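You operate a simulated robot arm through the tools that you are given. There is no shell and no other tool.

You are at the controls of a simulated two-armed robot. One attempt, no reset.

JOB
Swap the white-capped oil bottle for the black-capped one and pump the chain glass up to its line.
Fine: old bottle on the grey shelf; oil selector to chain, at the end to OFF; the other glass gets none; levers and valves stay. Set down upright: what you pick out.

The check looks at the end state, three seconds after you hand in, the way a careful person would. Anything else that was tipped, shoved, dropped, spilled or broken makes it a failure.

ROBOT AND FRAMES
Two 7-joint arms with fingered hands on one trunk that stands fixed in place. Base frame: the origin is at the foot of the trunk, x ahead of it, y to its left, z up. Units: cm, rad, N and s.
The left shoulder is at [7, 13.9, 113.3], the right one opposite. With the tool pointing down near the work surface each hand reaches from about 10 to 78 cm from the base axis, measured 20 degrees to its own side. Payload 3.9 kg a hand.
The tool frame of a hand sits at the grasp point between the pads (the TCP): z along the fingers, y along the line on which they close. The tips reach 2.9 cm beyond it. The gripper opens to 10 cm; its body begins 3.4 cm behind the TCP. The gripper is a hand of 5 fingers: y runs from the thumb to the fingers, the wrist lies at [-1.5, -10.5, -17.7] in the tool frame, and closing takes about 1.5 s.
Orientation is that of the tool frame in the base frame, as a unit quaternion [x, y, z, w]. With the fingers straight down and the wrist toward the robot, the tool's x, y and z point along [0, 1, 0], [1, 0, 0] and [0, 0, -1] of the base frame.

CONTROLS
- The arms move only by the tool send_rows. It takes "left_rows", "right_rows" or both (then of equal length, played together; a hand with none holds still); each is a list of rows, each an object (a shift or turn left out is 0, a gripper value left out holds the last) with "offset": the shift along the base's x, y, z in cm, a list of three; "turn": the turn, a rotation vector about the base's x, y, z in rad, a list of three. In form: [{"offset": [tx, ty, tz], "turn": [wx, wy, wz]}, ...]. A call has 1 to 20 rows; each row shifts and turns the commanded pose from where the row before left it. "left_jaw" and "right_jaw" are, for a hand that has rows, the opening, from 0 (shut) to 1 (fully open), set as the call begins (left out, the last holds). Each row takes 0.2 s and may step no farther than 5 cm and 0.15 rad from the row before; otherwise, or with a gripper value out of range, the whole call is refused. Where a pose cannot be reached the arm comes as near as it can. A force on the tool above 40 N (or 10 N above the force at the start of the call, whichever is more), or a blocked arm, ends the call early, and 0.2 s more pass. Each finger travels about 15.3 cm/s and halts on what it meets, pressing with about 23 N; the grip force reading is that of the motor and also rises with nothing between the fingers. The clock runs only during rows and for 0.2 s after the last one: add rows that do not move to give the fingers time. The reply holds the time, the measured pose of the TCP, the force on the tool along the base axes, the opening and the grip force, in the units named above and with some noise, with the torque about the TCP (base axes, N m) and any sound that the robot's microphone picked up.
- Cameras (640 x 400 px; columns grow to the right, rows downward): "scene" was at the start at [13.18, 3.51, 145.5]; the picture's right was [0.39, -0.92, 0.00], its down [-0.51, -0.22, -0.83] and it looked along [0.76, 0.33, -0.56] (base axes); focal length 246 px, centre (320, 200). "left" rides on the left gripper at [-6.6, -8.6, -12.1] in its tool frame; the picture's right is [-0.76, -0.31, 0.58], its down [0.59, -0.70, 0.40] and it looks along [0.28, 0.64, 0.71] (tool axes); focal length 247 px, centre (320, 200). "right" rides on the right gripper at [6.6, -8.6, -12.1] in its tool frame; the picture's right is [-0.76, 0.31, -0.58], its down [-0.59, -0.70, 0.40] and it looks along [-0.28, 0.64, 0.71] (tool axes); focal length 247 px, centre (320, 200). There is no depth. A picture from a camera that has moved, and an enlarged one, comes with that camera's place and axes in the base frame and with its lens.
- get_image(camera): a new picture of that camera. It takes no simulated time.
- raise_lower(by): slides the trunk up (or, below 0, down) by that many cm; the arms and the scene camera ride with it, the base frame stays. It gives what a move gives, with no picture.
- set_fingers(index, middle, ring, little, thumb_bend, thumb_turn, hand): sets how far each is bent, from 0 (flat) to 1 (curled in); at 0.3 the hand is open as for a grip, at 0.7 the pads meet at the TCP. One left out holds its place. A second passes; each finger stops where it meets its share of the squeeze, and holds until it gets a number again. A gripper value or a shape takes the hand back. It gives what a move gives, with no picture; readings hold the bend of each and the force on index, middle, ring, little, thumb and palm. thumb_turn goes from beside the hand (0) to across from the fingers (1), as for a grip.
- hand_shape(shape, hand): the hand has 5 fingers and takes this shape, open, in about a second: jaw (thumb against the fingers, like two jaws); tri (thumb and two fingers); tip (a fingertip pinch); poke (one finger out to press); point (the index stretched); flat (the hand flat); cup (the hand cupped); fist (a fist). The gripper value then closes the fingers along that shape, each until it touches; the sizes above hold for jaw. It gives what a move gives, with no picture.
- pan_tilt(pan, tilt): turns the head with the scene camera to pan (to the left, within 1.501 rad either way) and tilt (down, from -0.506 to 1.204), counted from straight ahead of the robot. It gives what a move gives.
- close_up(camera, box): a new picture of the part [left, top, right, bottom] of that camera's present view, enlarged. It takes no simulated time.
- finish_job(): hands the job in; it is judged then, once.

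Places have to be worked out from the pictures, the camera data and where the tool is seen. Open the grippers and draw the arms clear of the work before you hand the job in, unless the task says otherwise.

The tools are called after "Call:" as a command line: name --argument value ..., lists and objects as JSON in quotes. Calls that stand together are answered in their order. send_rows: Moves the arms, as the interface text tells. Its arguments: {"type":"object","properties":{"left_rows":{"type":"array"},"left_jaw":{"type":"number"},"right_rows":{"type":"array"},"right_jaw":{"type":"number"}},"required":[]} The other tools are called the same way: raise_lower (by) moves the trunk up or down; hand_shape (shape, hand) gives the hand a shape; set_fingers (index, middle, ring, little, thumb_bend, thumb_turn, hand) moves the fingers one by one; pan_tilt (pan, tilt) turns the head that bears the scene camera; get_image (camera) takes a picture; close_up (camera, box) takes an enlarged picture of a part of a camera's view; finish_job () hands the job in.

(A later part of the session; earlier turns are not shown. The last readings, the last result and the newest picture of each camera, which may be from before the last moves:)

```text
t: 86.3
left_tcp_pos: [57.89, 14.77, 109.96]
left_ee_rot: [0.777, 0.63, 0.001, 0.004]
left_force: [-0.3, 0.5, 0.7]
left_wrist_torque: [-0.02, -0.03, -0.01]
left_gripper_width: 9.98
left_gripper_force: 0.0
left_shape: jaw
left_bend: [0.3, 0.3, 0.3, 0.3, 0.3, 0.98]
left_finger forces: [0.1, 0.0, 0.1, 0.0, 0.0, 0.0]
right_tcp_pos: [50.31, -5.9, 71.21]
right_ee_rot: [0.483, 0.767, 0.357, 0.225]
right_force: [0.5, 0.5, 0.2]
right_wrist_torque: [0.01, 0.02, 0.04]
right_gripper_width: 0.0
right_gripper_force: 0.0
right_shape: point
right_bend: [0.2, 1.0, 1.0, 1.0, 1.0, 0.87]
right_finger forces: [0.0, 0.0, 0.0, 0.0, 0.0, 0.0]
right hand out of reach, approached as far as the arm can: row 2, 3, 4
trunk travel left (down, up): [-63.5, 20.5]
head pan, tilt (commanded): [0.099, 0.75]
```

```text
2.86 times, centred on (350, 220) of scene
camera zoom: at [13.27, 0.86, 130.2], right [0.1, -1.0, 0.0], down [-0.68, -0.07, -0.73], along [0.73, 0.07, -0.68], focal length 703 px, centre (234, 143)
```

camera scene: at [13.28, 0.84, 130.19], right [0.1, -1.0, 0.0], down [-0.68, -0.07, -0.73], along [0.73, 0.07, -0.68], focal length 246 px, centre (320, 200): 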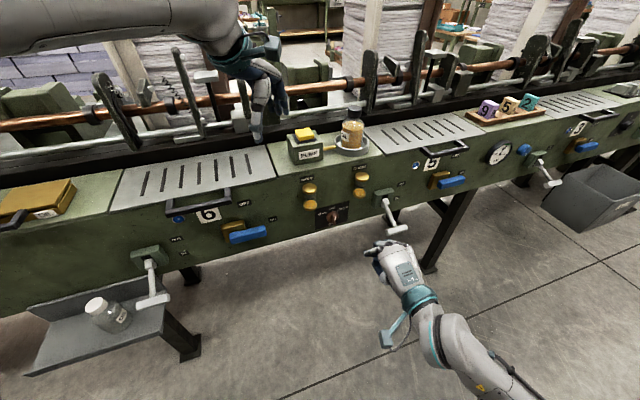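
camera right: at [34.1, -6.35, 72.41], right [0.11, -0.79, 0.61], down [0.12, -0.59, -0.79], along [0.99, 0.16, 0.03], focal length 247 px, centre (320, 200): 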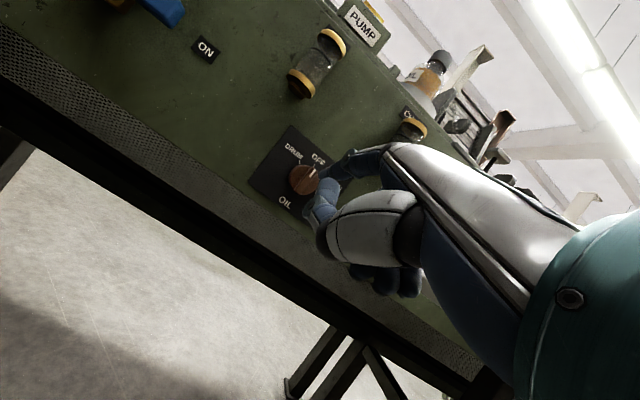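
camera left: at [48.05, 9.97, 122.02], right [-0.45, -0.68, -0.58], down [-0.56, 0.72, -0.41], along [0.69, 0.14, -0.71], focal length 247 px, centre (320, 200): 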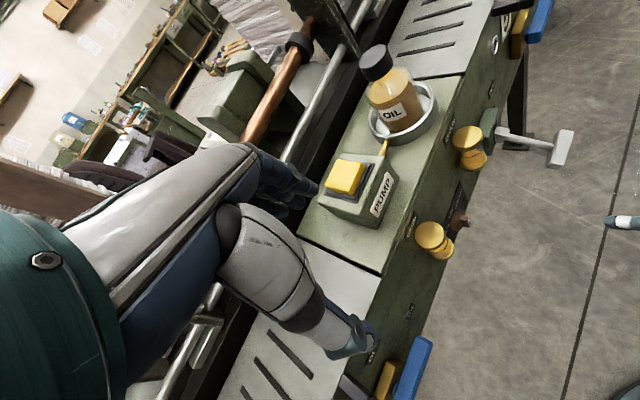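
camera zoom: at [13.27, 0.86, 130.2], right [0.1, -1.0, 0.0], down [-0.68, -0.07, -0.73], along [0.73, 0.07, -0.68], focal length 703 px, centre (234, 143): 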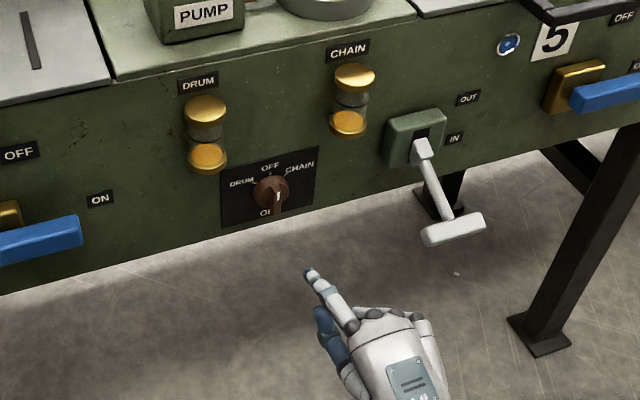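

The arm is again limited in this pitched-forward posture. With the hand pointing straight down (its natural posture) the stretched index still reaches 6.5 cm forward and angles down-forward, so I pitch back to vertical while rising.

Call:
send_rows --right_rows '[{"offset": [0, 0, 2], "turn": [-0.0539, 0.1125, 0]}, {"offset": [0, 0, 2], "turn": [-0.0539, 0.1125, 0]}, {"offset": [0, 0, 2], "turn": [-0.0539, 0.1125, 0]}, {"offset": [0, 0, 2], "turn": [-0.0539, 0.1125, 0]}, {"offset": [0, 0, 2], "turn": [-0.0539, 0.1125, 0]}, {"offset": [0, 0, 2], "turn": [-0.0539, 0.1125, 0]}, {"offset": [0, 0, 2], "turn": [-0.0539, 0.1125, 0]}, {"offset": [0, 0, 0]}]'

Call:
get_image --camera "right"

Call:
get_image --camera "scene"

```text
t: 88.1
left_tcp_pos: [57.87, 14.65, 110.04]
left_ee_rot: [0.777, 0.629, 0.0, 0.004]
left_force: [-0.6, -0.3, -0.5]
left_wrist_torque: [0.01, 0.0, 0.0]
left_gripper_width: 9.94
left_gripper_force: 0.1
left_shape: jaw
left_bend: [0.3, 0.3, 0.3, 0.3, 0.3, 0.98]
left_finger forces: [0.1, 0.0, 0.1, 0.0, 0.1, 0.1]
right_tcp_pos: [40.04, -17.29, 73.84]
right_ee_rot: [0.533, 0.846, 0.001, -0.001]
right_force: [0.0, 0.0, -0.2]
right_wrist_torque: [-0.02, 0.03, -0.02]
right_gripper_width: 0.02
right_gripper_force: 0.1
right_shape: point
right_bend: [0.2, 1.0, 1.0, 1.0, 1.0, 0.87]
right_finger forces: [0.0, 0.1, 0.0, 0.1, 0.2, 0.0]
right hand out of reach, approached as far as the arm can: row 1, 2, 3, 4, 5, 6, 7
trunk travel left (down, up): [-63.5, 20.5]
head pan, tilt (commanded): [0.099, 0.75]
```

```text
taken
camera right: at [29.32, -15.1, 85.96], right [0.6, -0.55, 0.58], down [-0.38, -0.83, -0.4], along [0.7, 0.02, -0.71], focal length 247 px, centre (320, 200)
```

right: 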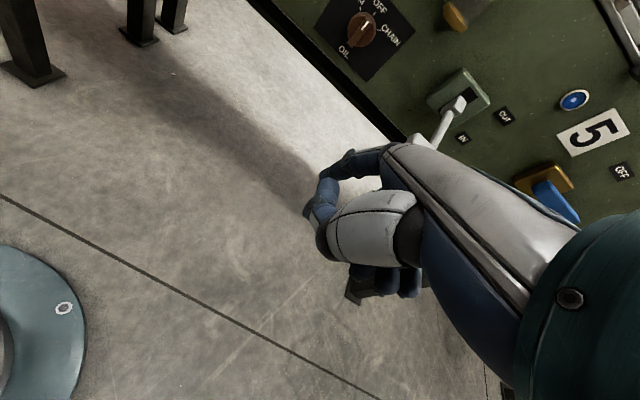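

```text
taken
camera scene: at [13.28, 0.84, 130.2], right [0.1, -1.0, 0.0], down [-0.68, -0.07, -0.73], along [0.73, 0.07, -0.68], focal length 246 px, centre (320, 200)
```

scene: 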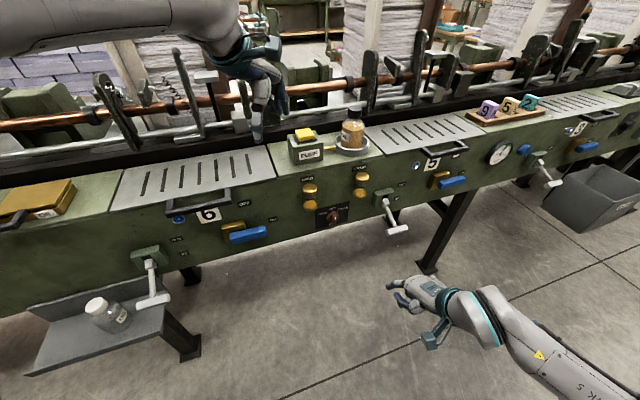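

Now pointing straight down but folded too close to the shoulder. I move forward and up to the standoff in front of the selector.

Call:
send_rows --right_rows '[{"offset": [2.28, 2.4, 1.37]}, {"offset": [2.28, 2.4, 1.37]}, {"offset": [2.28, 2.4, 1.37]}, {"offset": [2.28, 2.4, 1.37]}, {"offset": [2.28, 2.4, 1.37]}, {"offset": [2.28, 2.4, 1.37]}, {"offset": [0, 0, 0]}]'

Call:
get_image --camera "right"

Call:
get_image --camera "scene"

```text
t: 89.7
left_tcp_pos: [57.87, 14.65, 109.97]
left_ee_rot: [0.776, 0.63, 0.0, 0.003]
left_force: [-0.6, 0.7, 0.4]
left_wrist_torque: [0.02, 0.02, -0.03]
left_gripper_width: 9.98
left_gripper_force: 0.1
left_shape: jaw
left_bend: [0.3, 0.3, 0.3, 0.3, 0.3, 0.98]
left_finger forces: [0.0, 0.0, 0.0, 0.0, 0.0, 0.1]
right_tcp_pos: [40.17, -17.75, 74.78]
right_ee_rot: [0.533, 0.846, 0.0, 0.001]
right_force: [-0.5, -0.2, -0.4]
right_wrist_torque: [0.01, -0.01, -0.01]
right_gripper_width: 0.01
right_gripper_force: 0.0
right_shape: point
right_bend: [0.2, 1.0, 1.0, 1.0, 1.0, 0.87]
right_finger forces: [0.0, 0.1, 0.0, 0.1, 0.0, 0.0]
right hand out of reach, approached as far as the arm can: row 1, 2, 3, 4, 5, 6
trunk travel left (down, up): [-63.5, 20.5]
head pan, tilt (commanded): [0.099, 0.75]
```

```text
taken
camera right: at [29.55, -15.52, 87.0], right [0.6, -0.55, 0.58], down [-0.38, -0.83, -0.4], along [0.7, 0.02, -0.71], focal length 247 px, centre (320, 200)
```

right: 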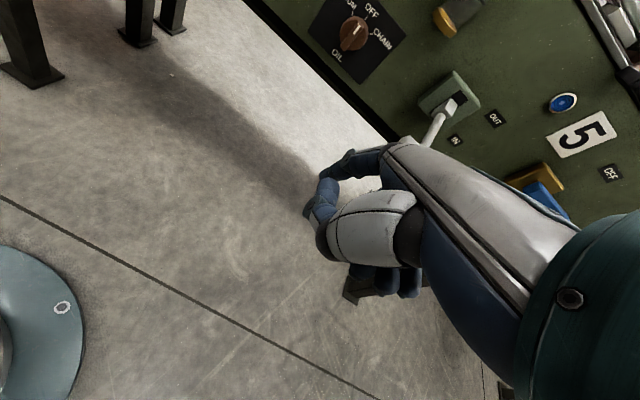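

```text
taken
camera scene: at [13.28, 0.85, 130.2], right [0.1, -1.0, 0.0], down [-0.68, -0.07, -0.73], along [0.73, 0.07, -0.68], focal length 246 px, centre (320, 200)
```

scene: 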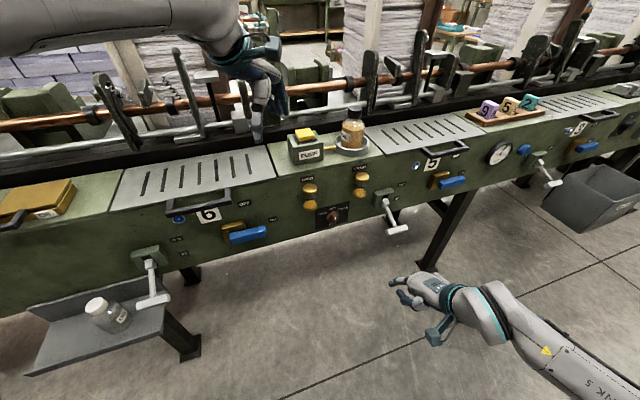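

The arm is stuck at a joint limit in this folded shape. I back out the way it came: up and to the right, where it was free.

Call:
send_rows --right_rows '[{"offset": [0, -2, 4]}, {"offset": [0, -2, 4]}, {"offset": [0, -2, 4]}, {"offset": [0, -2, 4]}, {"offset": [0, -1, 4]}, {"offset": [0, 0, 4]}, {"offset": [0, 0, 4]}, {"offset": [0, 0, 4]}, {"offset": [0, 0, 0]}]'

Call:
get_image --camera "scene"

```text
t: 91.7
left_tcp_pos: [57.88, 14.65, 110.12]
left_ee_rot: [0.777, 0.63, 0.0, 0.003]
left_force: [0.2, 0.5, -0.2]
left_wrist_torque: [0.0, 0.03, -0.03]
left_gripper_width: 9.94
left_gripper_force: 0.1
left_shape: jaw
left_bend: [0.3, 0.3, 0.3, 0.3, 0.3, 0.98]
left_finger forces: [0.0, 0.0, 0.0, 0.0, 0.0, 0.0]
right_tcp_pos: [38.48, -17.95, 93.47]
right_ee_rot: [0.542, 0.841, 0.006, 0.0]
right_force: [-0.4, 0.6, 0.7]
right_wrist_torque: [0.01, 0.01, -0.01]
right_gripper_width: 0.0
right_gripper_force: 0.1
right_shape: point
right_bend: [0.2, 1.0, 1.0, 1.0, 1.0, 0.87]
right_finger forces: [0.0, 0.0, 0.0, 0.0, 0.0, 0.1]
right hand out of reach, approached as far as the arm can: row 1, 2, 3, 4, 5, 6, 7, 8
trunk travel left (down, up): [-63.5, 20.5]
head pan, tilt (commanded): [0.099, 0.75]
```

```text
taken
camera scene: at [13.27, 0.82, 130.2], right [0.1, -1.0, 0.0], down [-0.68, -0.07, -0.73], along [0.73, 0.07, -0.68], focal length 246 px, centre (320, 200)
```

scene: 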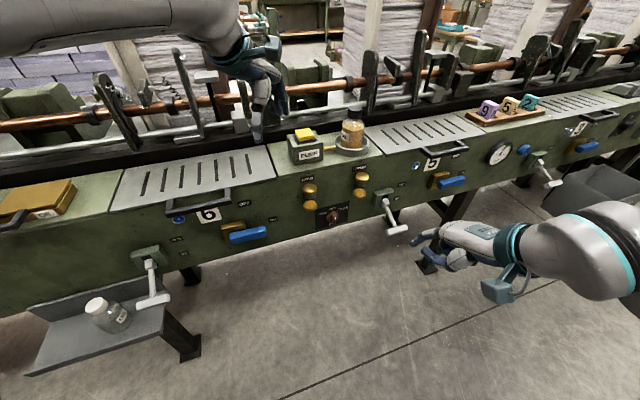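

The forearm now comes in from the right with the elbow out. I keep moving up and forward toward the roomy starting-type pose.

Call:
send_rows --right_rows '[{"offset": [1, -1, 4]}, {"offset": [1, -1, 4]}, {"offset": [1.5, 0, 4]}, {"offset": [2, 1, 4]}, {"offset": [3, 2, 3]}, {"offset": [3, 3, 2]}, {"offset": [0, 0, 0]}]'

Call:
get_image --camera "scene"

```text
t: 93.3
left_tcp_pos: [57.62, 14.5, 110.18]
left_ee_rot: [0.776, 0.63, 0.002, 0.004]
left_force: [-0.3, -0.8, 0.3]
left_wrist_torque: [0.05, -0.03, 0.06]
left_gripper_width: 9.99
left_gripper_force: 0.1
left_shape: jaw
left_bend: [0.3, 0.3, 0.3, 0.3, 0.3, 0.98]
left_finger forces: [0.0, 0.0, 0.1, 0.0, 0.0, 0.0]
right_tcp_pos: [45.01, -11.76, 105.34]
right_ee_rot: [0.533, 0.846, 0.0, 0.0]
right_force: [-0.3, 0.3, -0.1]
right_wrist_torque: [0.02, -0.05, -0.01]
right_gripper_width: 0.0
right_gripper_force: 0.0
right_shape: point
right_bend: [0.2, 1.0, 1.0, 1.0, 1.0, 0.87]
right_finger forces: [0.1, 0.1, 0.0, 0.0, 0.1, 0.0]
right hand out of reach, approached as far as the arm can: row 1, 2, 4, 5
trunk travel left (down, up): [-63.5, 20.5]
head pan, tilt (commanded): [0.099, 0.75]
```

```text
taken
camera scene: at [13.0, 0.75, 130.23], right [0.1, -1.0, 0.0], down [-0.68, -0.07, -0.73], along [0.73, 0.07, -0.68], focal length 246 px, centre (320, 200)
```

scene: 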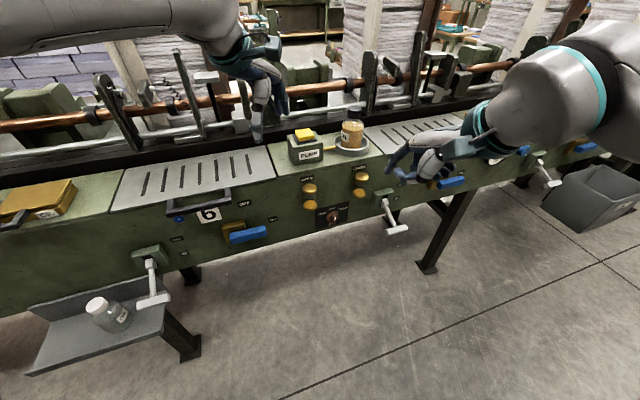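

The elbow is now up and the arm is free again. I move over in front of the selector at height, then descend.

Call:
send_rows --right_rows '[{"offset": [2.9, 2.97, -1]}, {"offset": [2.9, 2.97, -2]}, {"offset": [2.85, 2.96, -2]}, {"offset": [0, 0, 0]}]'

Call:
get_image --camera "scene"

Call:
get_image --camera "right"

```text
t: 94.3
left_tcp_pos: [57.75, 14.61, 110.07]
left_ee_rot: [0.776, 0.63, 0.002, 0.003]
left_force: [-0.2, -0.5, -0.3]
left_wrist_torque: [-0.01, -0.01, 0.0]
left_gripper_width: 9.98
left_gripper_force: 0.0
left_shape: jaw
left_bend: [0.3, 0.3, 0.3, 0.3, 0.3, 0.98]
left_finger forces: [0.0, 0.0, 0.0, 0.0, 0.0, 0.0]
right_tcp_pos: [53.51, -2.72, 100.46]
right_ee_rot: [0.532, 0.846, 0.001, -0.001]
right_force: [-0.3, 0.2, 0.3]
right_wrist_torque: [-0.02, 0.02, 0.01]
right_gripper_width: 0.0
right_gripper_force: 0.1
right_shape: point
right_bend: [0.2, 1.0, 1.0, 1.0, 1.0, 0.87]
right_finger forces: [0.0, 0.1, 0.0, 0.0, 0.0, 0.0]
trunk travel left (down, up): [-63.5, 20.5]
head pan, tilt (commanded): [0.099, 0.75]
```

```text
taken
camera scene: at [13.15, 0.77, 130.21], right [0.1, -1.0, 0.0], down [-0.68, -0.07, -0.73], along [0.73, 0.07, -0.68], focal length 246 px, centre (320, 200)
```

scene: 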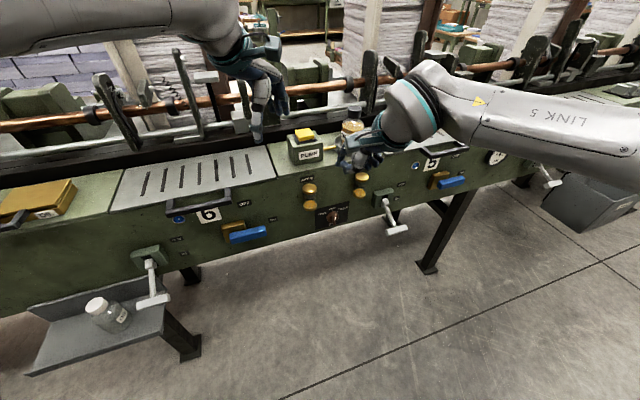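

```text
taken
camera right: at [42.75, -0.57, 112.67], right [0.6, -0.55, 0.58], down [-0.38, -0.83, -0.4], along [0.7, 0.02, -0.71], focal length 247 px, centre (320, 200)
```

right: 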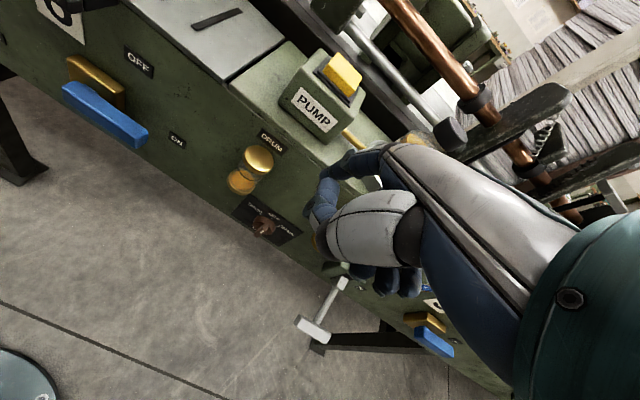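

Reached exactly. I descend to about z=80 with the tip still ~7 cm off the panel.

Call:
send_rows --right_rows '[{"offset": [0, 0, -4]}, {"offset": [0, 0, -4]}, {"offset": [0, 0, -4]}, {"offset": [0, 0, -4]}, {"offset": [0, 0, -4]}, {"offset": [0, 0, 0]}]'

Call:
get_image --camera "scene"

Call:
get_image --camera "right"

```text
t: 95.7
left_tcp_pos: [57.74, 14.74, 110.02]
left_ee_rot: [0.776, 0.63, 0.001, 0.004]
left_force: [0.3, 0.0, 0.0]
left_wrist_torque: [0.0, -0.03, -0.01]
left_gripper_width: 9.96
left_gripper_force: 0.2
left_shape: jaw
left_bend: [0.3, 0.3, 0.3, 0.3, 0.3, 0.98]
left_finger forces: [0.0, 0.0, 0.1, 0.1, 0.0, 0.1]
right_tcp_pos: [53.63, -2.89, 80.45]
right_ee_rot: [0.533, 0.846, -0.001, 0.0]
right_force: [-0.5, -0.7, 0.9]
right_wrist_torque: [0.02, 0.01, -0.01]
right_gripper_width: 0.0
right_gripper_force: 0.0
right_shape: point
right_bend: [0.2, 1.0, 1.0, 1.0, 1.0, 0.87]
right_finger forces: [0.1, 0.1, 0.1, 0.1, 0.0, 0.0]
trunk travel left (down, up): [-63.5, 20.5]
head pan, tilt (commanded): [0.099, 0.75]
```

```text
taken
camera scene: at [13.22, 0.83, 130.2], right [0.1, -1.0, 0.0], down [-0.68, -0.07, -0.73], along [0.73, 0.07, -0.68], focal length 246 px, centre (320, 200)
```

scene: 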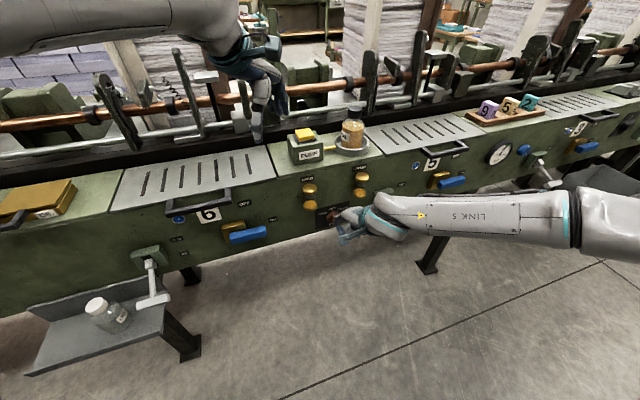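

```text
taken
camera right: at [42.86, -0.68, 92.52], right [0.6, -0.55, 0.58], down [-0.38, -0.83, -0.4], along [0.7, 0.02, -0.71], focal length 247 px, centre (320, 200)
```

right: 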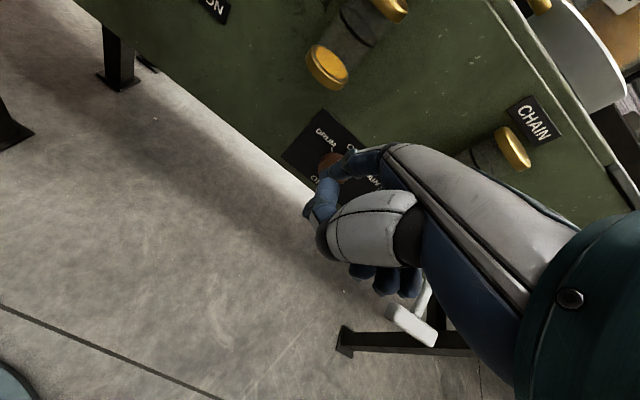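

The descent worked well. I zoom in on the fingertip and the knob from both cameras.

Call:
close_up --camera "right" --box '[260, 90, 420, 210]'

Call:
close_up --camera "scene" --box '[290, 170, 400, 250]'

Call:
get_image --camera "left"

```text
3.33 times, centred on (340, 150) of right
camera zoom: at [42.86, -0.68, 92.52], right [0.6, -0.55, 0.58], down [-0.38, -0.83, -0.4], along [0.7, 0.02, -0.71], focal length 823 px, centre (253, 367)
```

zoom: 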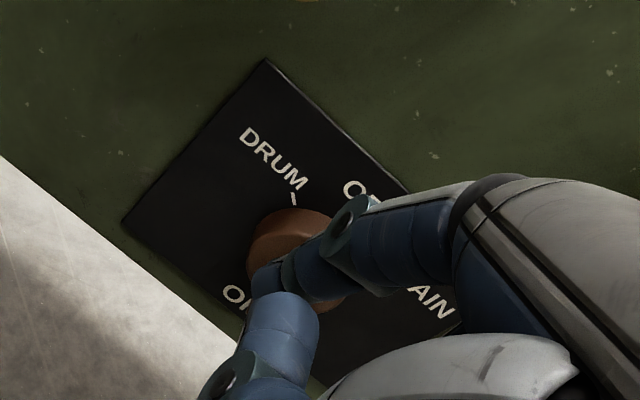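

```text
5.00 times, centred on (345, 210) of scene
camera zoom: at [13.22, 0.83, 130.2], right [0.1, -1.0, 0.0], down [-0.68, -0.07, -0.73], along [0.73, 0.07, -0.68], focal length 1231 px, centre (195, 150)
```

zoom: 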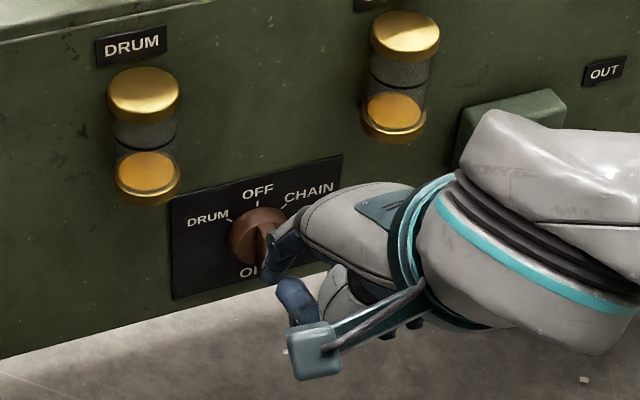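

```text
taken
camera left: at [48.0, 9.95, 122.05], right [-0.45, -0.68, -0.58], down [-0.56, 0.72, -0.41], along [0.69, 0.14, -0.71], focal length 247 px, centre (320, 200)
```

left: 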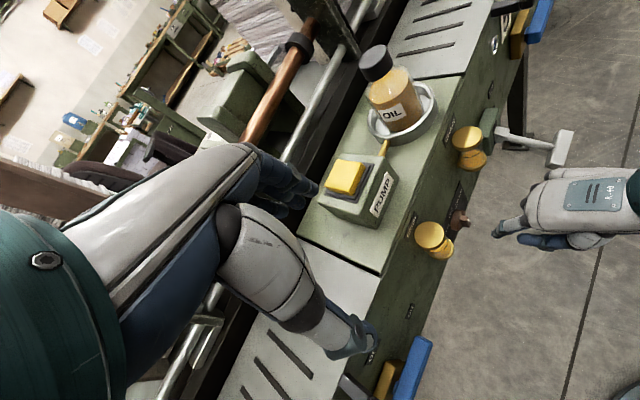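

The fingertip is confirmed near (58.75,1.0,79), bench a≈13, 7.7 cm out. I lower it to z≈75.6, shift slightly left and advance to 4 cm from the panel.

Call:
send_rows --right_rows '[{"offset": [-0.22, 0.45, -1.7]}, {"offset": [0, 0, -1.7]}, {"offset": [1.65, 0.8, 0]}, {"offset": [1.65, 0.8, 0]}, {"offset": [0, 0, 0]}]'

Call:
close_up --camera "right" --box '[260, 90, 420, 210]'

Call:
close_up --camera "scene" --box '[300, 180, 380, 240]'

Call:
close_up --camera "left" --box '[400, 170, 560, 270]'

```text
t: 96.9
left_tcp_pos: [57.78, 14.69, 110.03]
left_ee_rot: [0.777, 0.63, 0.001, 0.004]
left_force: [0.1, 0.5, 0.0]
left_wrist_torque: [0.02, -0.01, 0.01]
left_gripper_width: 9.96
left_gripper_force: 0.0
left_shape: jaw
left_bend: [0.3, 0.3, 0.3, 0.3, 0.3, 0.98]
left_finger forces: [0.0, 0.0, 0.1, 0.0, 0.0, 0.0]
right_tcp_pos: [56.64, -0.82, 76.93]
right_ee_rot: [0.533, 0.846, 0.0, 0.0]
right_force: [1.3, 0.0, -1.1]
right_wrist_torque: [0.0, 0.0, 0.02]
right_gripper_width: 0.03
right_gripper_force: 0.1
right_shape: point
right_bend: [0.2, 1.0, 1.0, 1.0, 1.0, 0.87]
right_finger forces: [0.0, 0.0, 0.1, 0.0, 0.0, 0.0]
trunk travel left (down, up): [-63.5, 20.5]
head pan, tilt (commanded): [0.099, 0.75]
```

```text
3.33 times, centred on (340, 150) of right
camera zoom: at [45.97, 1.43, 89.1], right [0.6, -0.55, 0.58], down [-0.38, -0.83, -0.4], along [0.7, 0.02, -0.71], focal length 823 px, centre (253, 367)
```

zoom: 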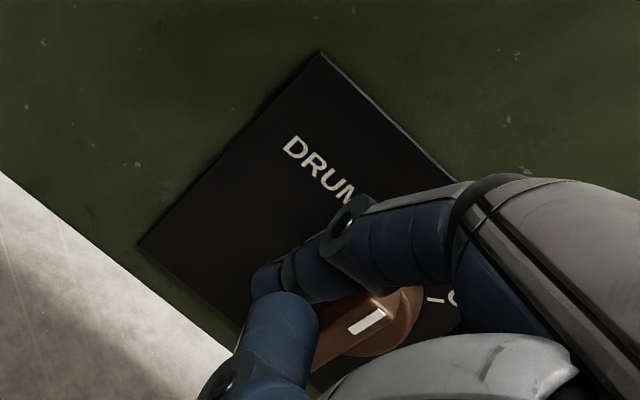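

```text
6.67 times, centred on (340, 210) of scene
camera zoom: at [13.25, 0.83, 130.2], right [0.1, -1.0, 0.0], down [-0.68, -0.07, -0.73], along [0.73, 0.07, -0.68], focal length 1641 px, centre (187, 133)
```

zoom: 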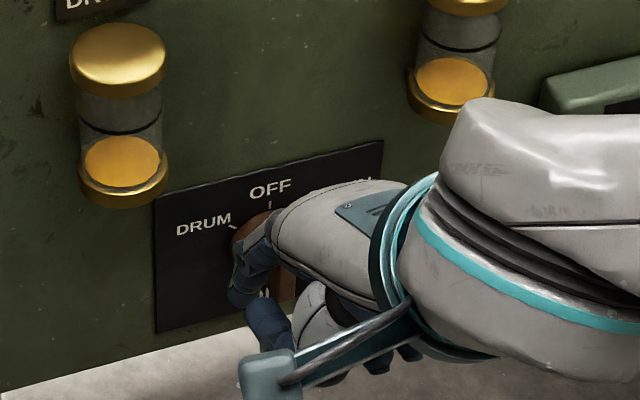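

```text
4.00 times, centred on (480, 220) of left
camera zoom: at [48.02, 9.95, 122.04], right [-0.45, -0.68, -0.58], down [-0.56, 0.72, -0.41], along [0.69, 0.14, -0.71], focal length 988 px, centre (-320, 120)
```

zoom: 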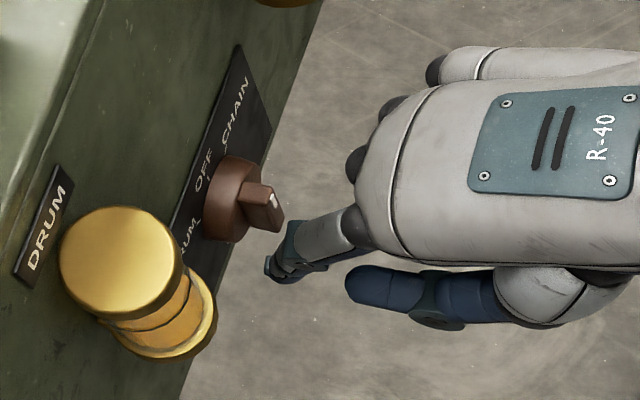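

The left wrist camera gives a superb top view: the fingertip is just left of the bar and geometry agrees with my estimates. I advance 1.7 cm so the fingertip overlaps the bar's depth.

Call:
send_rows --right_rows '[{"offset": [0.8, 0.38, 0]}, {"offset": [0.75, 0.36, 0]}, {"offset": [0, 0, 0]}]'

Call:
close_up --camera "left" --box '[420, 180, 520, 250]'

Call:
close_up --camera "right" --box '[260, 90, 420, 210]'

```text
t: 97.7
left_tcp_pos: [57.84, 14.74, 110.0]
left_ee_rot: [0.777, 0.63, 0.001, 0.003]
left_force: [0.1, 0.3, -0.1]
left_wrist_torque: [0.02, 0.02, 0.02]
left_gripper_width: 9.95
left_gripper_force: 0.1
left_shape: jaw
left_bend: [0.3, 0.3, 0.3, 0.3, 0.3, 0.98]
left_finger forces: [0.0, 0.0, 0.1, 0.0, 0.1, 0.0]
right_tcp_pos: [58.16, 0.01, 76.93]
right_ee_rot: [0.533, 0.846, -0.001, 0.0]
right_force: [0.2, -0.2, -0.2]
right_wrist_torque: [0.03, 0.0, 0.02]
right_gripper_width: 0.0
right_gripper_force: 0.0
right_shape: point
right_bend: [0.2, 1.0, 1.0, 1.0, 1.0, 0.87]
right_finger forces: [0.0, 0.0, 0.0, 0.1, 0.1, 0.1]
trunk travel left (down, up): [-63.5, 20.5]
head pan, tilt (commanded): [0.099, 0.75]
```

```text
5.71 times, centred on (470, 215) of left
camera zoom: at [48.04, 9.96, 122.03], right [-0.45, -0.68, -0.58], down [-0.56, 0.72, -0.41], along [0.69, 0.14, -0.71], focal length 1411 px, centre (-537, 114)
```

zoom: 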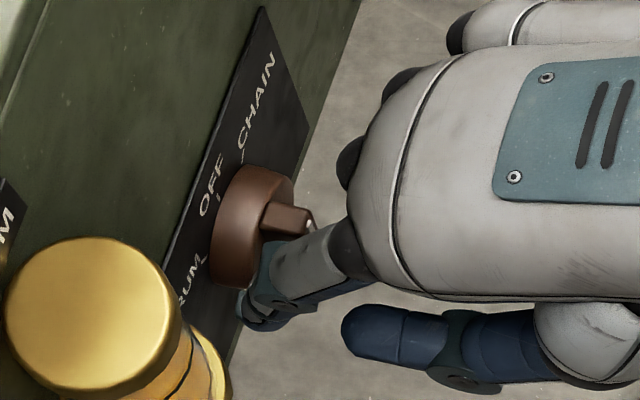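

```text
3.33 times, centred on (340, 150) of right
camera zoom: at [47.47, 2.22, 89.16], right [0.6, -0.55, 0.58], down [-0.38, -0.83, -0.4], along [0.7, 0.02, -0.71], focal length 823 px, centre (253, 367)
```

zoom: 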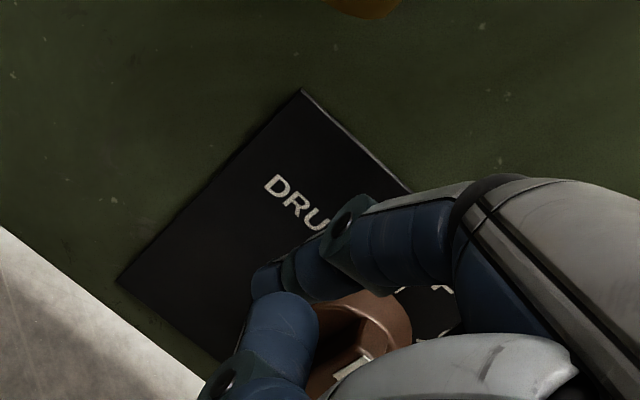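

The finger lies alongside the bar on its left. Before pushing right I check the hand's clearance to the chain glass and T-lever.

Call:
close_up --camera "left" --box '[400, 90, 640, 280]'

Call:
close_up --camera "scene" --box '[290, 160, 450, 260]'

```text
2.11 times, centred on (520, 185) of left
camera zoom: at [48.04, 9.96, 122.03], right [-0.45, -0.68, -0.58], down [-0.56, 0.72, -0.41], along [0.69, 0.14, -0.71], focal length 520 px, centre (-101, 232)
```

zoom: 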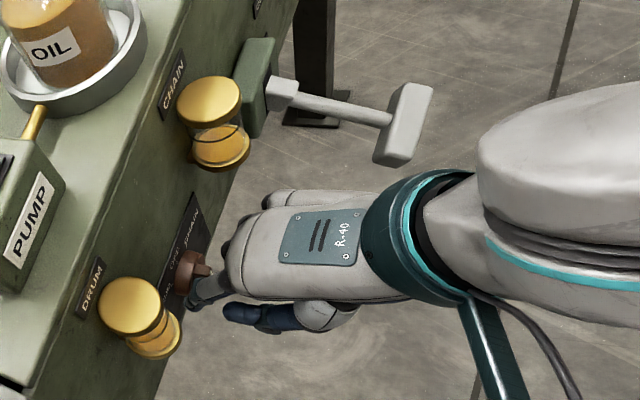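

```text
4.00 times, centred on (370, 210) of scene
camera zoom: at [13.27, 0.84, 130.2], right [0.1, -1.0, 0.0], down [-0.68, -0.07, -0.73], along [0.73, 0.07, -0.68], focal length 985 px, centre (120, 160)
```

zoom: 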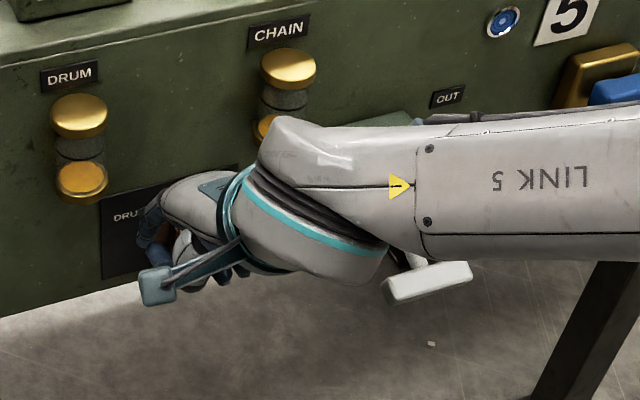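

Clearances are fine. I lower the fingertip 0.5 cm, slide right to near contact with the bar, and check.

Call:
send_rows --right_rows '[{"offset": [0, 0, -0.5]}, {"offset": [0.26, -0.54, 0]}, {"offset": [0.26, -0.54, 0]}, {"offset": [0, 0, 0]}]'

Call:
close_up --camera "left" --box '[420, 180, 520, 250]'

Call:
close_up --camera "right" --box '[260, 90, 420, 210]'

```text
t: 98.7
left_tcp_pos: [57.89, 14.77, 109.96]
left_ee_rot: [0.777, 0.63, 0.001, 0.003]
left_force: [0.2, -0.2, 0.0]
left_wrist_torque: [0.0, -0.02, 0.03]
left_gripper_width: 9.97
left_gripper_force: 0.0
left_shape: jaw
left_bend: [0.3, 0.3, 0.3, 0.3, 0.3, 0.98]
left_finger forces: [0.1, 0.0, 0.0, 0.1, 0.1, 0.0]
right_tcp_pos: [58.66, -1.15, 76.54]
right_ee_rot: [0.533, 0.846, 0.0, -0.001]
right_force: [-0.6, -0.4, 0.4]
right_wrist_torque: [0.01, -0.01, 0.0]
right_gripper_width: 0.0
right_gripper_force: 0.1
right_shape: point
right_bend: [0.2, 1.0, 1.0, 1.0, 1.0, 0.87]
right_finger forces: [0.1, 0.0, 0.0, 0.1, 0.0, 0.0]
trunk travel left (down, up): [-63.5, 20.5]
head pan, tilt (commanded): [0.099, 0.75]
```

```text
5.71 times, centred on (470, 215) of left
camera zoom: at [48.05, 9.98, 122.03], right [-0.45, -0.68, -0.58], down [-0.56, 0.72, -0.41], along [0.69, 0.14, -0.71], focal length 1411 px, centre (-537, 114)
```

zoom: 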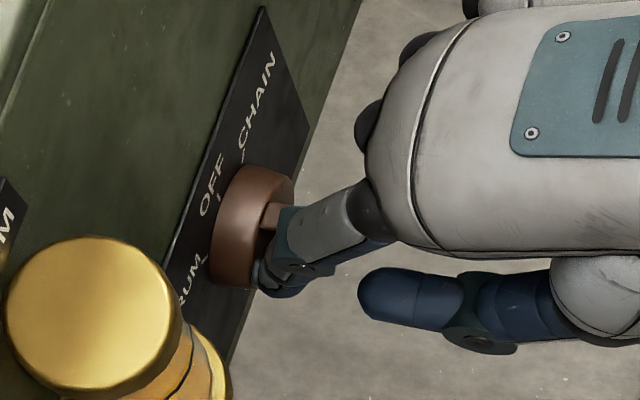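

```text
3.33 times, centred on (340, 150) of right
camera zoom: at [48.04, 1.07, 88.63], right [0.6, -0.55, 0.58], down [-0.38, -0.83, -0.4], along [0.7, 0.02, -0.71], focal length 823 px, centre (253, 367)
```

zoom: 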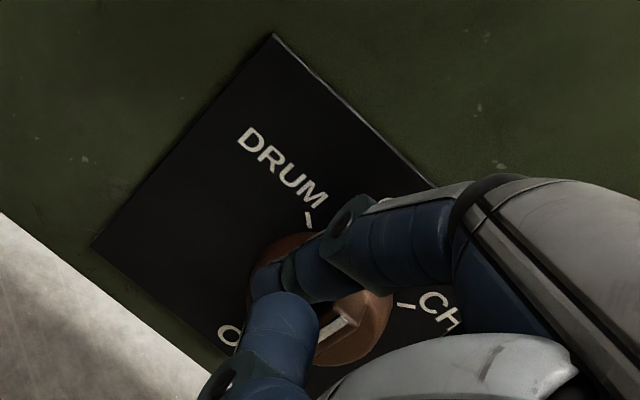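

No contact force yet. I continue sliding right in small arc steps and watch the bar.

Call:
send_rows --right_rows '[{"offset": [0.15, -0.31, 0.05]}, {"offset": [0.15, -0.31, 0.1]}, {"offset": [0, 0, 0]}]'

Call:
close_up --camera "right" --box '[260, 90, 420, 210]'

Call:
close_up --camera "left" --box '[420, 180, 520, 250]'

```text
t: 99.5
left_tcp_pos: [57.67, 14.7, 110.17]
left_ee_rot: [0.776, 0.63, 0.0, 0.005]
left_force: [0.2, -0.3, -0.6]
left_wrist_torque: [0.01, 0.04, 0.02]
left_gripper_width: 9.95
left_gripper_force: 0.0
left_shape: jaw
left_bend: [0.3, 0.3, 0.3, 0.3, 0.3, 0.98]
left_finger forces: [0.0, 0.0, 0.0, 0.1, 0.0, 0.0]
right_tcp_pos: [58.99, -1.67, 76.46]
right_ee_rot: [0.533, 0.846, -0.001, 0.0]
right_force: [-2.0, 1.8, 0.2]
right_wrist_torque: [0.01, 0.05, 0.15]
right_gripper_width: 0.01
right_gripper_force: 0.2
right_shape: point
right_bend: [0.2, 1.0, 1.0, 1.0, 1.0, 0.87]
right_finger forces: [2.3, 0.0, 0.0, 0.1, 0.0, 0.1]
trunk travel left (down, up): [-63.5, 20.5]
head pan, tilt (commanded): [0.099, 0.75]
```

```text
3.33 times, centred on (340, 150) of right
camera zoom: at [48.33, 0.54, 88.71], right [0.61, -0.55, 0.58], down [-0.38, -0.84, -0.4], along [0.7, 0.02, -0.71], focal length 823 px, centre (253, 367)
```

zoom: 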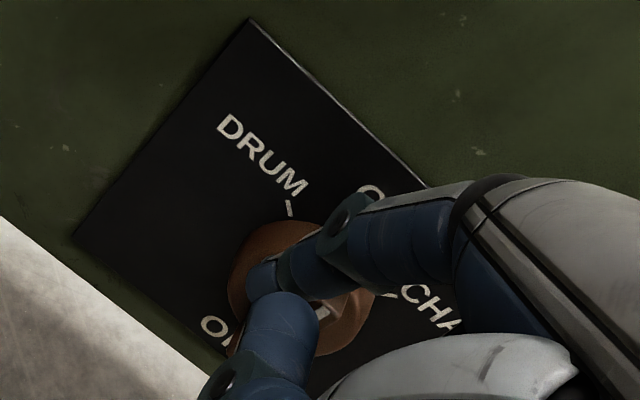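

```text
5.71 times, centred on (470, 215) of left
camera zoom: at [48.03, 10.0, 122.03], right [-0.45, -0.68, -0.58], down [-0.56, 0.72, -0.41], along [0.69, 0.14, -0.71], focal length 1411 px, centre (-537, 114)
```

zoom: 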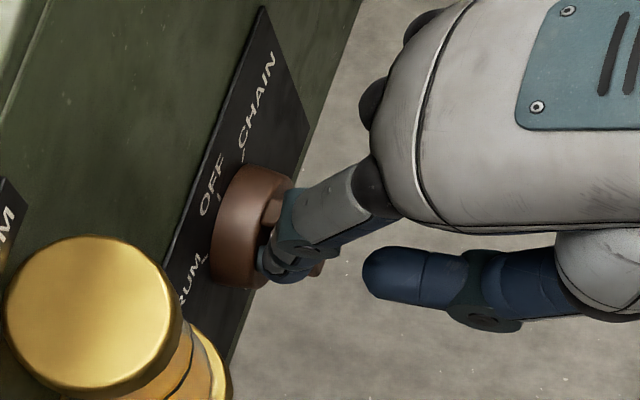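

Contact (~2.5 N) and the bar is starting to turn clockwise. I continue along the arc.

Call:
send_rows --right_rows '[{"offset": [0.15, -0.31, 0.15]}, {"offset": [0.15, -0.31, 0.1]}, {"offset": [0, 0, 0]}]'

Call:
close_up --camera "right" --box '[260, 90, 420, 210]'

Call:
close_up --camera "left" --box '[420, 180, 520, 250]'

Call:
close_up --camera "scene" --box '[300, 180, 380, 240]'

```text
t: 100.3
left_tcp_pos: [57.83, 14.84, 110.01]
left_ee_rot: [0.777, 0.629, 0.0, 0.004]
left_force: [0.6, -0.2, 0.5]
left_wrist_torque: [0.01, -0.01, -0.02]
left_gripper_width: 9.98
left_gripper_force: 0.1
left_shape: jaw
left_bend: [0.3, 0.3, 0.3, 0.3, 0.3, 0.98]
left_finger forces: [0.0, 0.0, 0.0, 0.0, 0.0, 0.0]
right_tcp_pos: [59.39, -2.3, 76.87]
right_ee_rot: [0.533, 0.846, -0.001, 0.0]
right_force: [-2.4, 3.6, -0.7]
right_wrist_torque: [0.05, 0.04, 0.22]
right_gripper_width: 0.0
right_gripper_force: 0.1
right_shape: point
right_bend: [0.2, 1.0, 1.0, 1.0, 1.0, 0.87]
right_finger forces: [3.3, 0.0, 0.0, 0.1, 0.1, 0.0]
trunk travel left (down, up): [-63.5, 20.5]
head pan, tilt (commanded): [0.099, 0.75]
```

```text
3.33 times, centred on (340, 150) of right
camera zoom: at [48.64, -0.1, 89.0], right [0.6, -0.55, 0.58], down [-0.38, -0.84, -0.4], along [0.7, 0.02, -0.71], focal length 823 px, centre (253, 367)
```

zoom: 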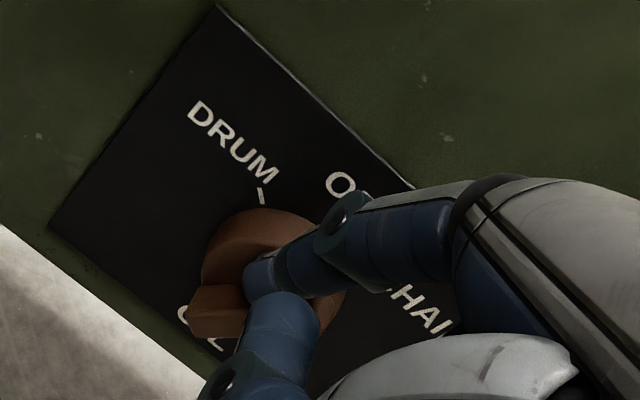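

```text
5.71 times, centred on (470, 215) of left
camera zoom: at [48.02, 10.03, 122.03], right [-0.45, -0.68, -0.58], down [-0.56, 0.72, -0.41], along [0.69, 0.14, -0.71], focal length 1411 px, centre (-537, 114)
```

zoom: 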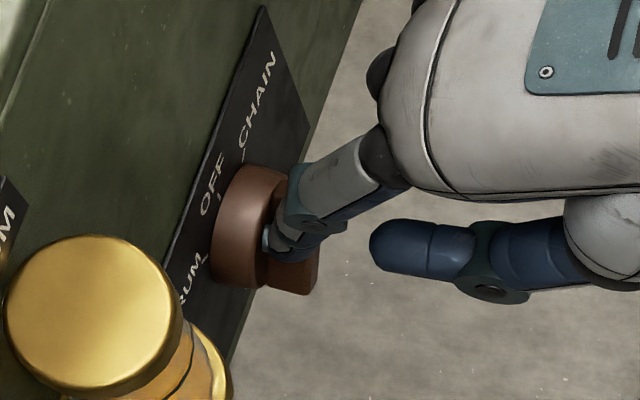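

```text
6.67 times, centred on (340, 210) of scene
camera zoom: at [13.25, 0.91, 130.2], right [0.1, -1.0, 0.0], down [-0.68, -0.07, -0.73], along [0.73, 0.07, -0.68], focal length 1641 px, centre (187, 133)
```

zoom: 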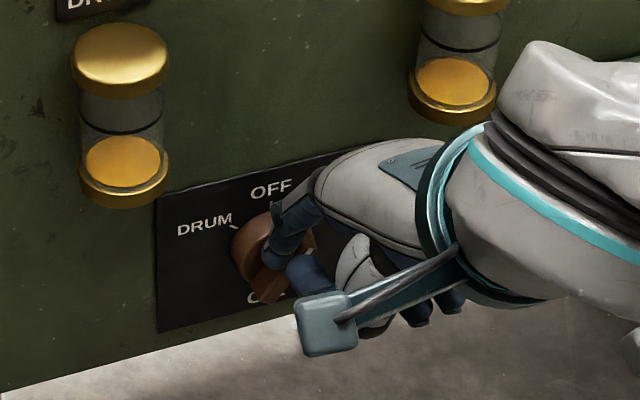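

The bar is at roughly 40° by geometry. A further small step toward CHAIN, then I'll back off to see the pointer.

Call:
send_rows --right_rows '[{"offset": [0.09, -0.18, 0.03]}, {"offset": [0.09, -0.18, 0]}, {"offset": [0, 0, 0]}]'

Call:
send_rows --right_rows '[{"offset": [-0.22, 0.45, 0.3]}, {"offset": [-0.22, 0.45, 0.5]}, {"offset": [-1.8, -0.86, 1]}, {"offset": [-1.8, -0.86, 1]}, {"offset": [-1.8, -0.86, 1]}, {"offset": [-1.8, -0.86, 0]}, {"offset": [0, 0, 0]}]'

Call:
close_up --camera "right" --box '[220, 60, 420, 210]'

Call:
close_up --camera "left" --box '[420, 180, 520, 250]'

Call:
close_up --camera "scene" --box '[300, 180, 380, 240]'

```text
t: 101.1
left_tcp_pos: [57.75, 14.68, 110.04]
left_ee_rot: [0.777, 0.63, 0.001, 0.004]
left_force: [-0.4, 0.1, -0.1]
left_wrist_torque: [0.01, -0.02, 0.04]
left_gripper_width: 9.98
left_gripper_force: 0.1
left_shape: jaw
left_bend: [0.3, 0.3, 0.3, 0.3, 0.3, 0.98]
left_finger forces: [0.1, 0.0, 0.0, 0.0, 0.0, 0.1]
right_tcp_pos: [59.51, -2.72, 76.97]
right_ee_rot: [0.533, 0.846, -0.001, 0.0]
right_force: [-2.1, 3.3, 0.9]
right_wrist_torque: [0.06, 0.02, 0.24]
right_gripper_width: 0.0
right_gripper_force: 0.1
right_shape: point
right_bend: [0.2, 1.0, 1.0, 1.0, 1.0, 0.87]
right_finger forces: [4.0, 0.1, 0.1, 0.1, 0.0, 0.0]
trunk travel left (down, up): [-63.5, 20.5]
head pan, tilt (commanded): [0.099, 0.75]
```

```text
t: 102.7
left_tcp_pos: [57.85, 14.75, 110.01]
left_ee_rot: [0.777, 0.63, 0.001, 0.004]
left_force: [0.3, -0.2, 0.5]
left_wrist_torque: [0.01, -0.01, 0.0]
left_gripper_width: 9.98
left_gripper_force: 0.1
left_shape: jaw
left_bend: [0.3, 0.3, 0.3, 0.3, 0.3, 0.98]
left_finger forces: [0.0, 0.0, 0.0, 0.0, 0.0, 0.0]
right_tcp_pos: [51.7, -5.33, 80.74]
right_ee_rot: [0.533, 0.846, 0.0, 0.0]
right_force: [0.7, 0.1, 0.5]
right_wrist_torque: [-0.03, 0.0, 0.02]
right_gripper_width: 9.3
right_gripper_force: 0.1
right_shape: point
right_bend: [0.2, 1.0, 1.0, 1.0, 1.0, 0.87]
right_finger forces: [0.1, 0.1, 0.0, 0.1, 0.1, 0.1]
trunk travel left (down, up): [-63.5, 20.5]
head pan, tilt (commanded): [0.099, 0.75]
```

```text
2.67 times, centred on (320, 135) of right
camera zoom: at [41.11, -3.05, 92.79], right [0.61, -0.55, 0.58], down [-0.38, -0.84, -0.4], along [0.7, 0.02, -0.71], focal length 659 px, centre (320, 373)
```

zoom: 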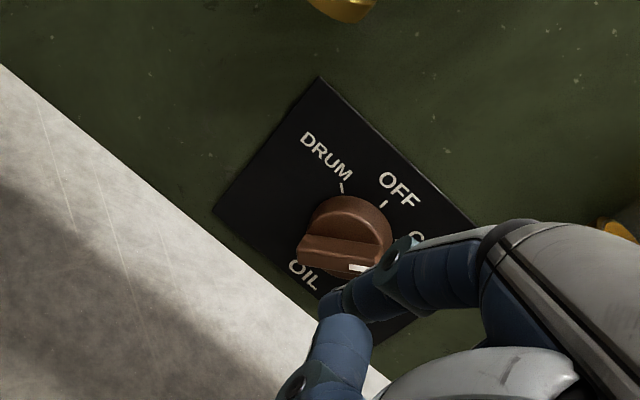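

```text
5.71 times, centred on (470, 215) of left
camera zoom: at [48.08, 10.0, 122.0], right [-0.45, -0.68, -0.58], down [-0.57, 0.72, -0.41], along [0.69, 0.14, -0.71], focal length 1411 px, centre (-537, 114)
```

zoom: 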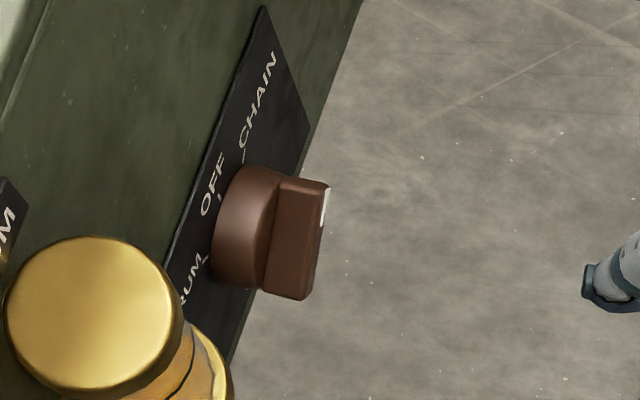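

```text
6.67 times, centred on (340, 210) of scene
camera zoom: at [13.31, 0.88, 130.19], right [0.1, -0.99, 0.0], down [-0.68, -0.07, -0.73], along [0.73, 0.07, -0.68], focal length 1641 px, centre (187, 133)
```

zoom: 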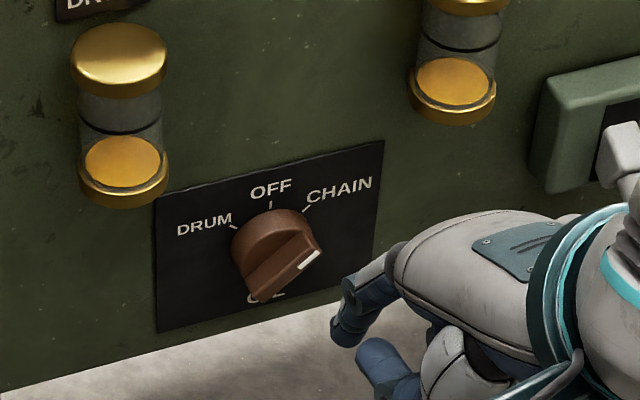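

The selector has turned to the right, and the finger is clear. I zoom tightly to measure the pointer angle against the CHAIN tick.

Call:
close_up --camera "scene" --box '[318, 196, 358, 226]'

Call:
close_up --camera "right" --box '[300, 110, 380, 170]'

```text
13.33 times, centred on (338, 211) of scene
camera zoom: at [13.31, 0.88, 130.19], right [0.1, -0.99, 0.0], down [-0.68, -0.07, -0.73], along [0.73, 0.07, -0.68], focal length 3282 px, centre (80, 53)
```

zoom: 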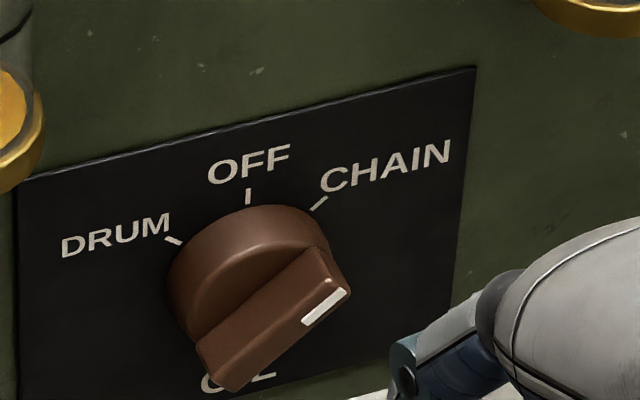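

```text
6.67 times, centred on (340, 140) of right
camera zoom: at [41.11, -3.05, 92.79], right [0.61, -0.55, 0.58], down [-0.38, -0.84, -0.4], along [0.7, 0.02, -0.71], focal length 1646 px, centre (187, 600)
```

zoom: 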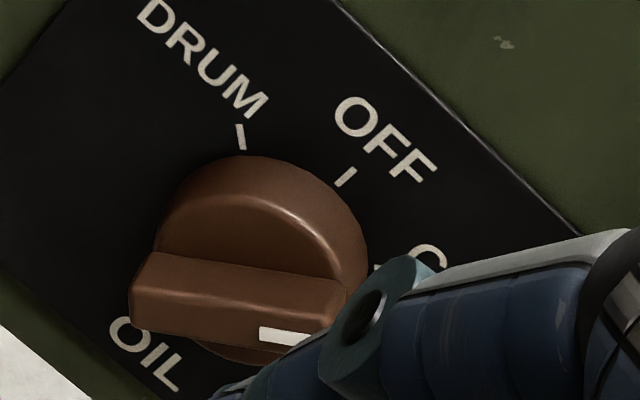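

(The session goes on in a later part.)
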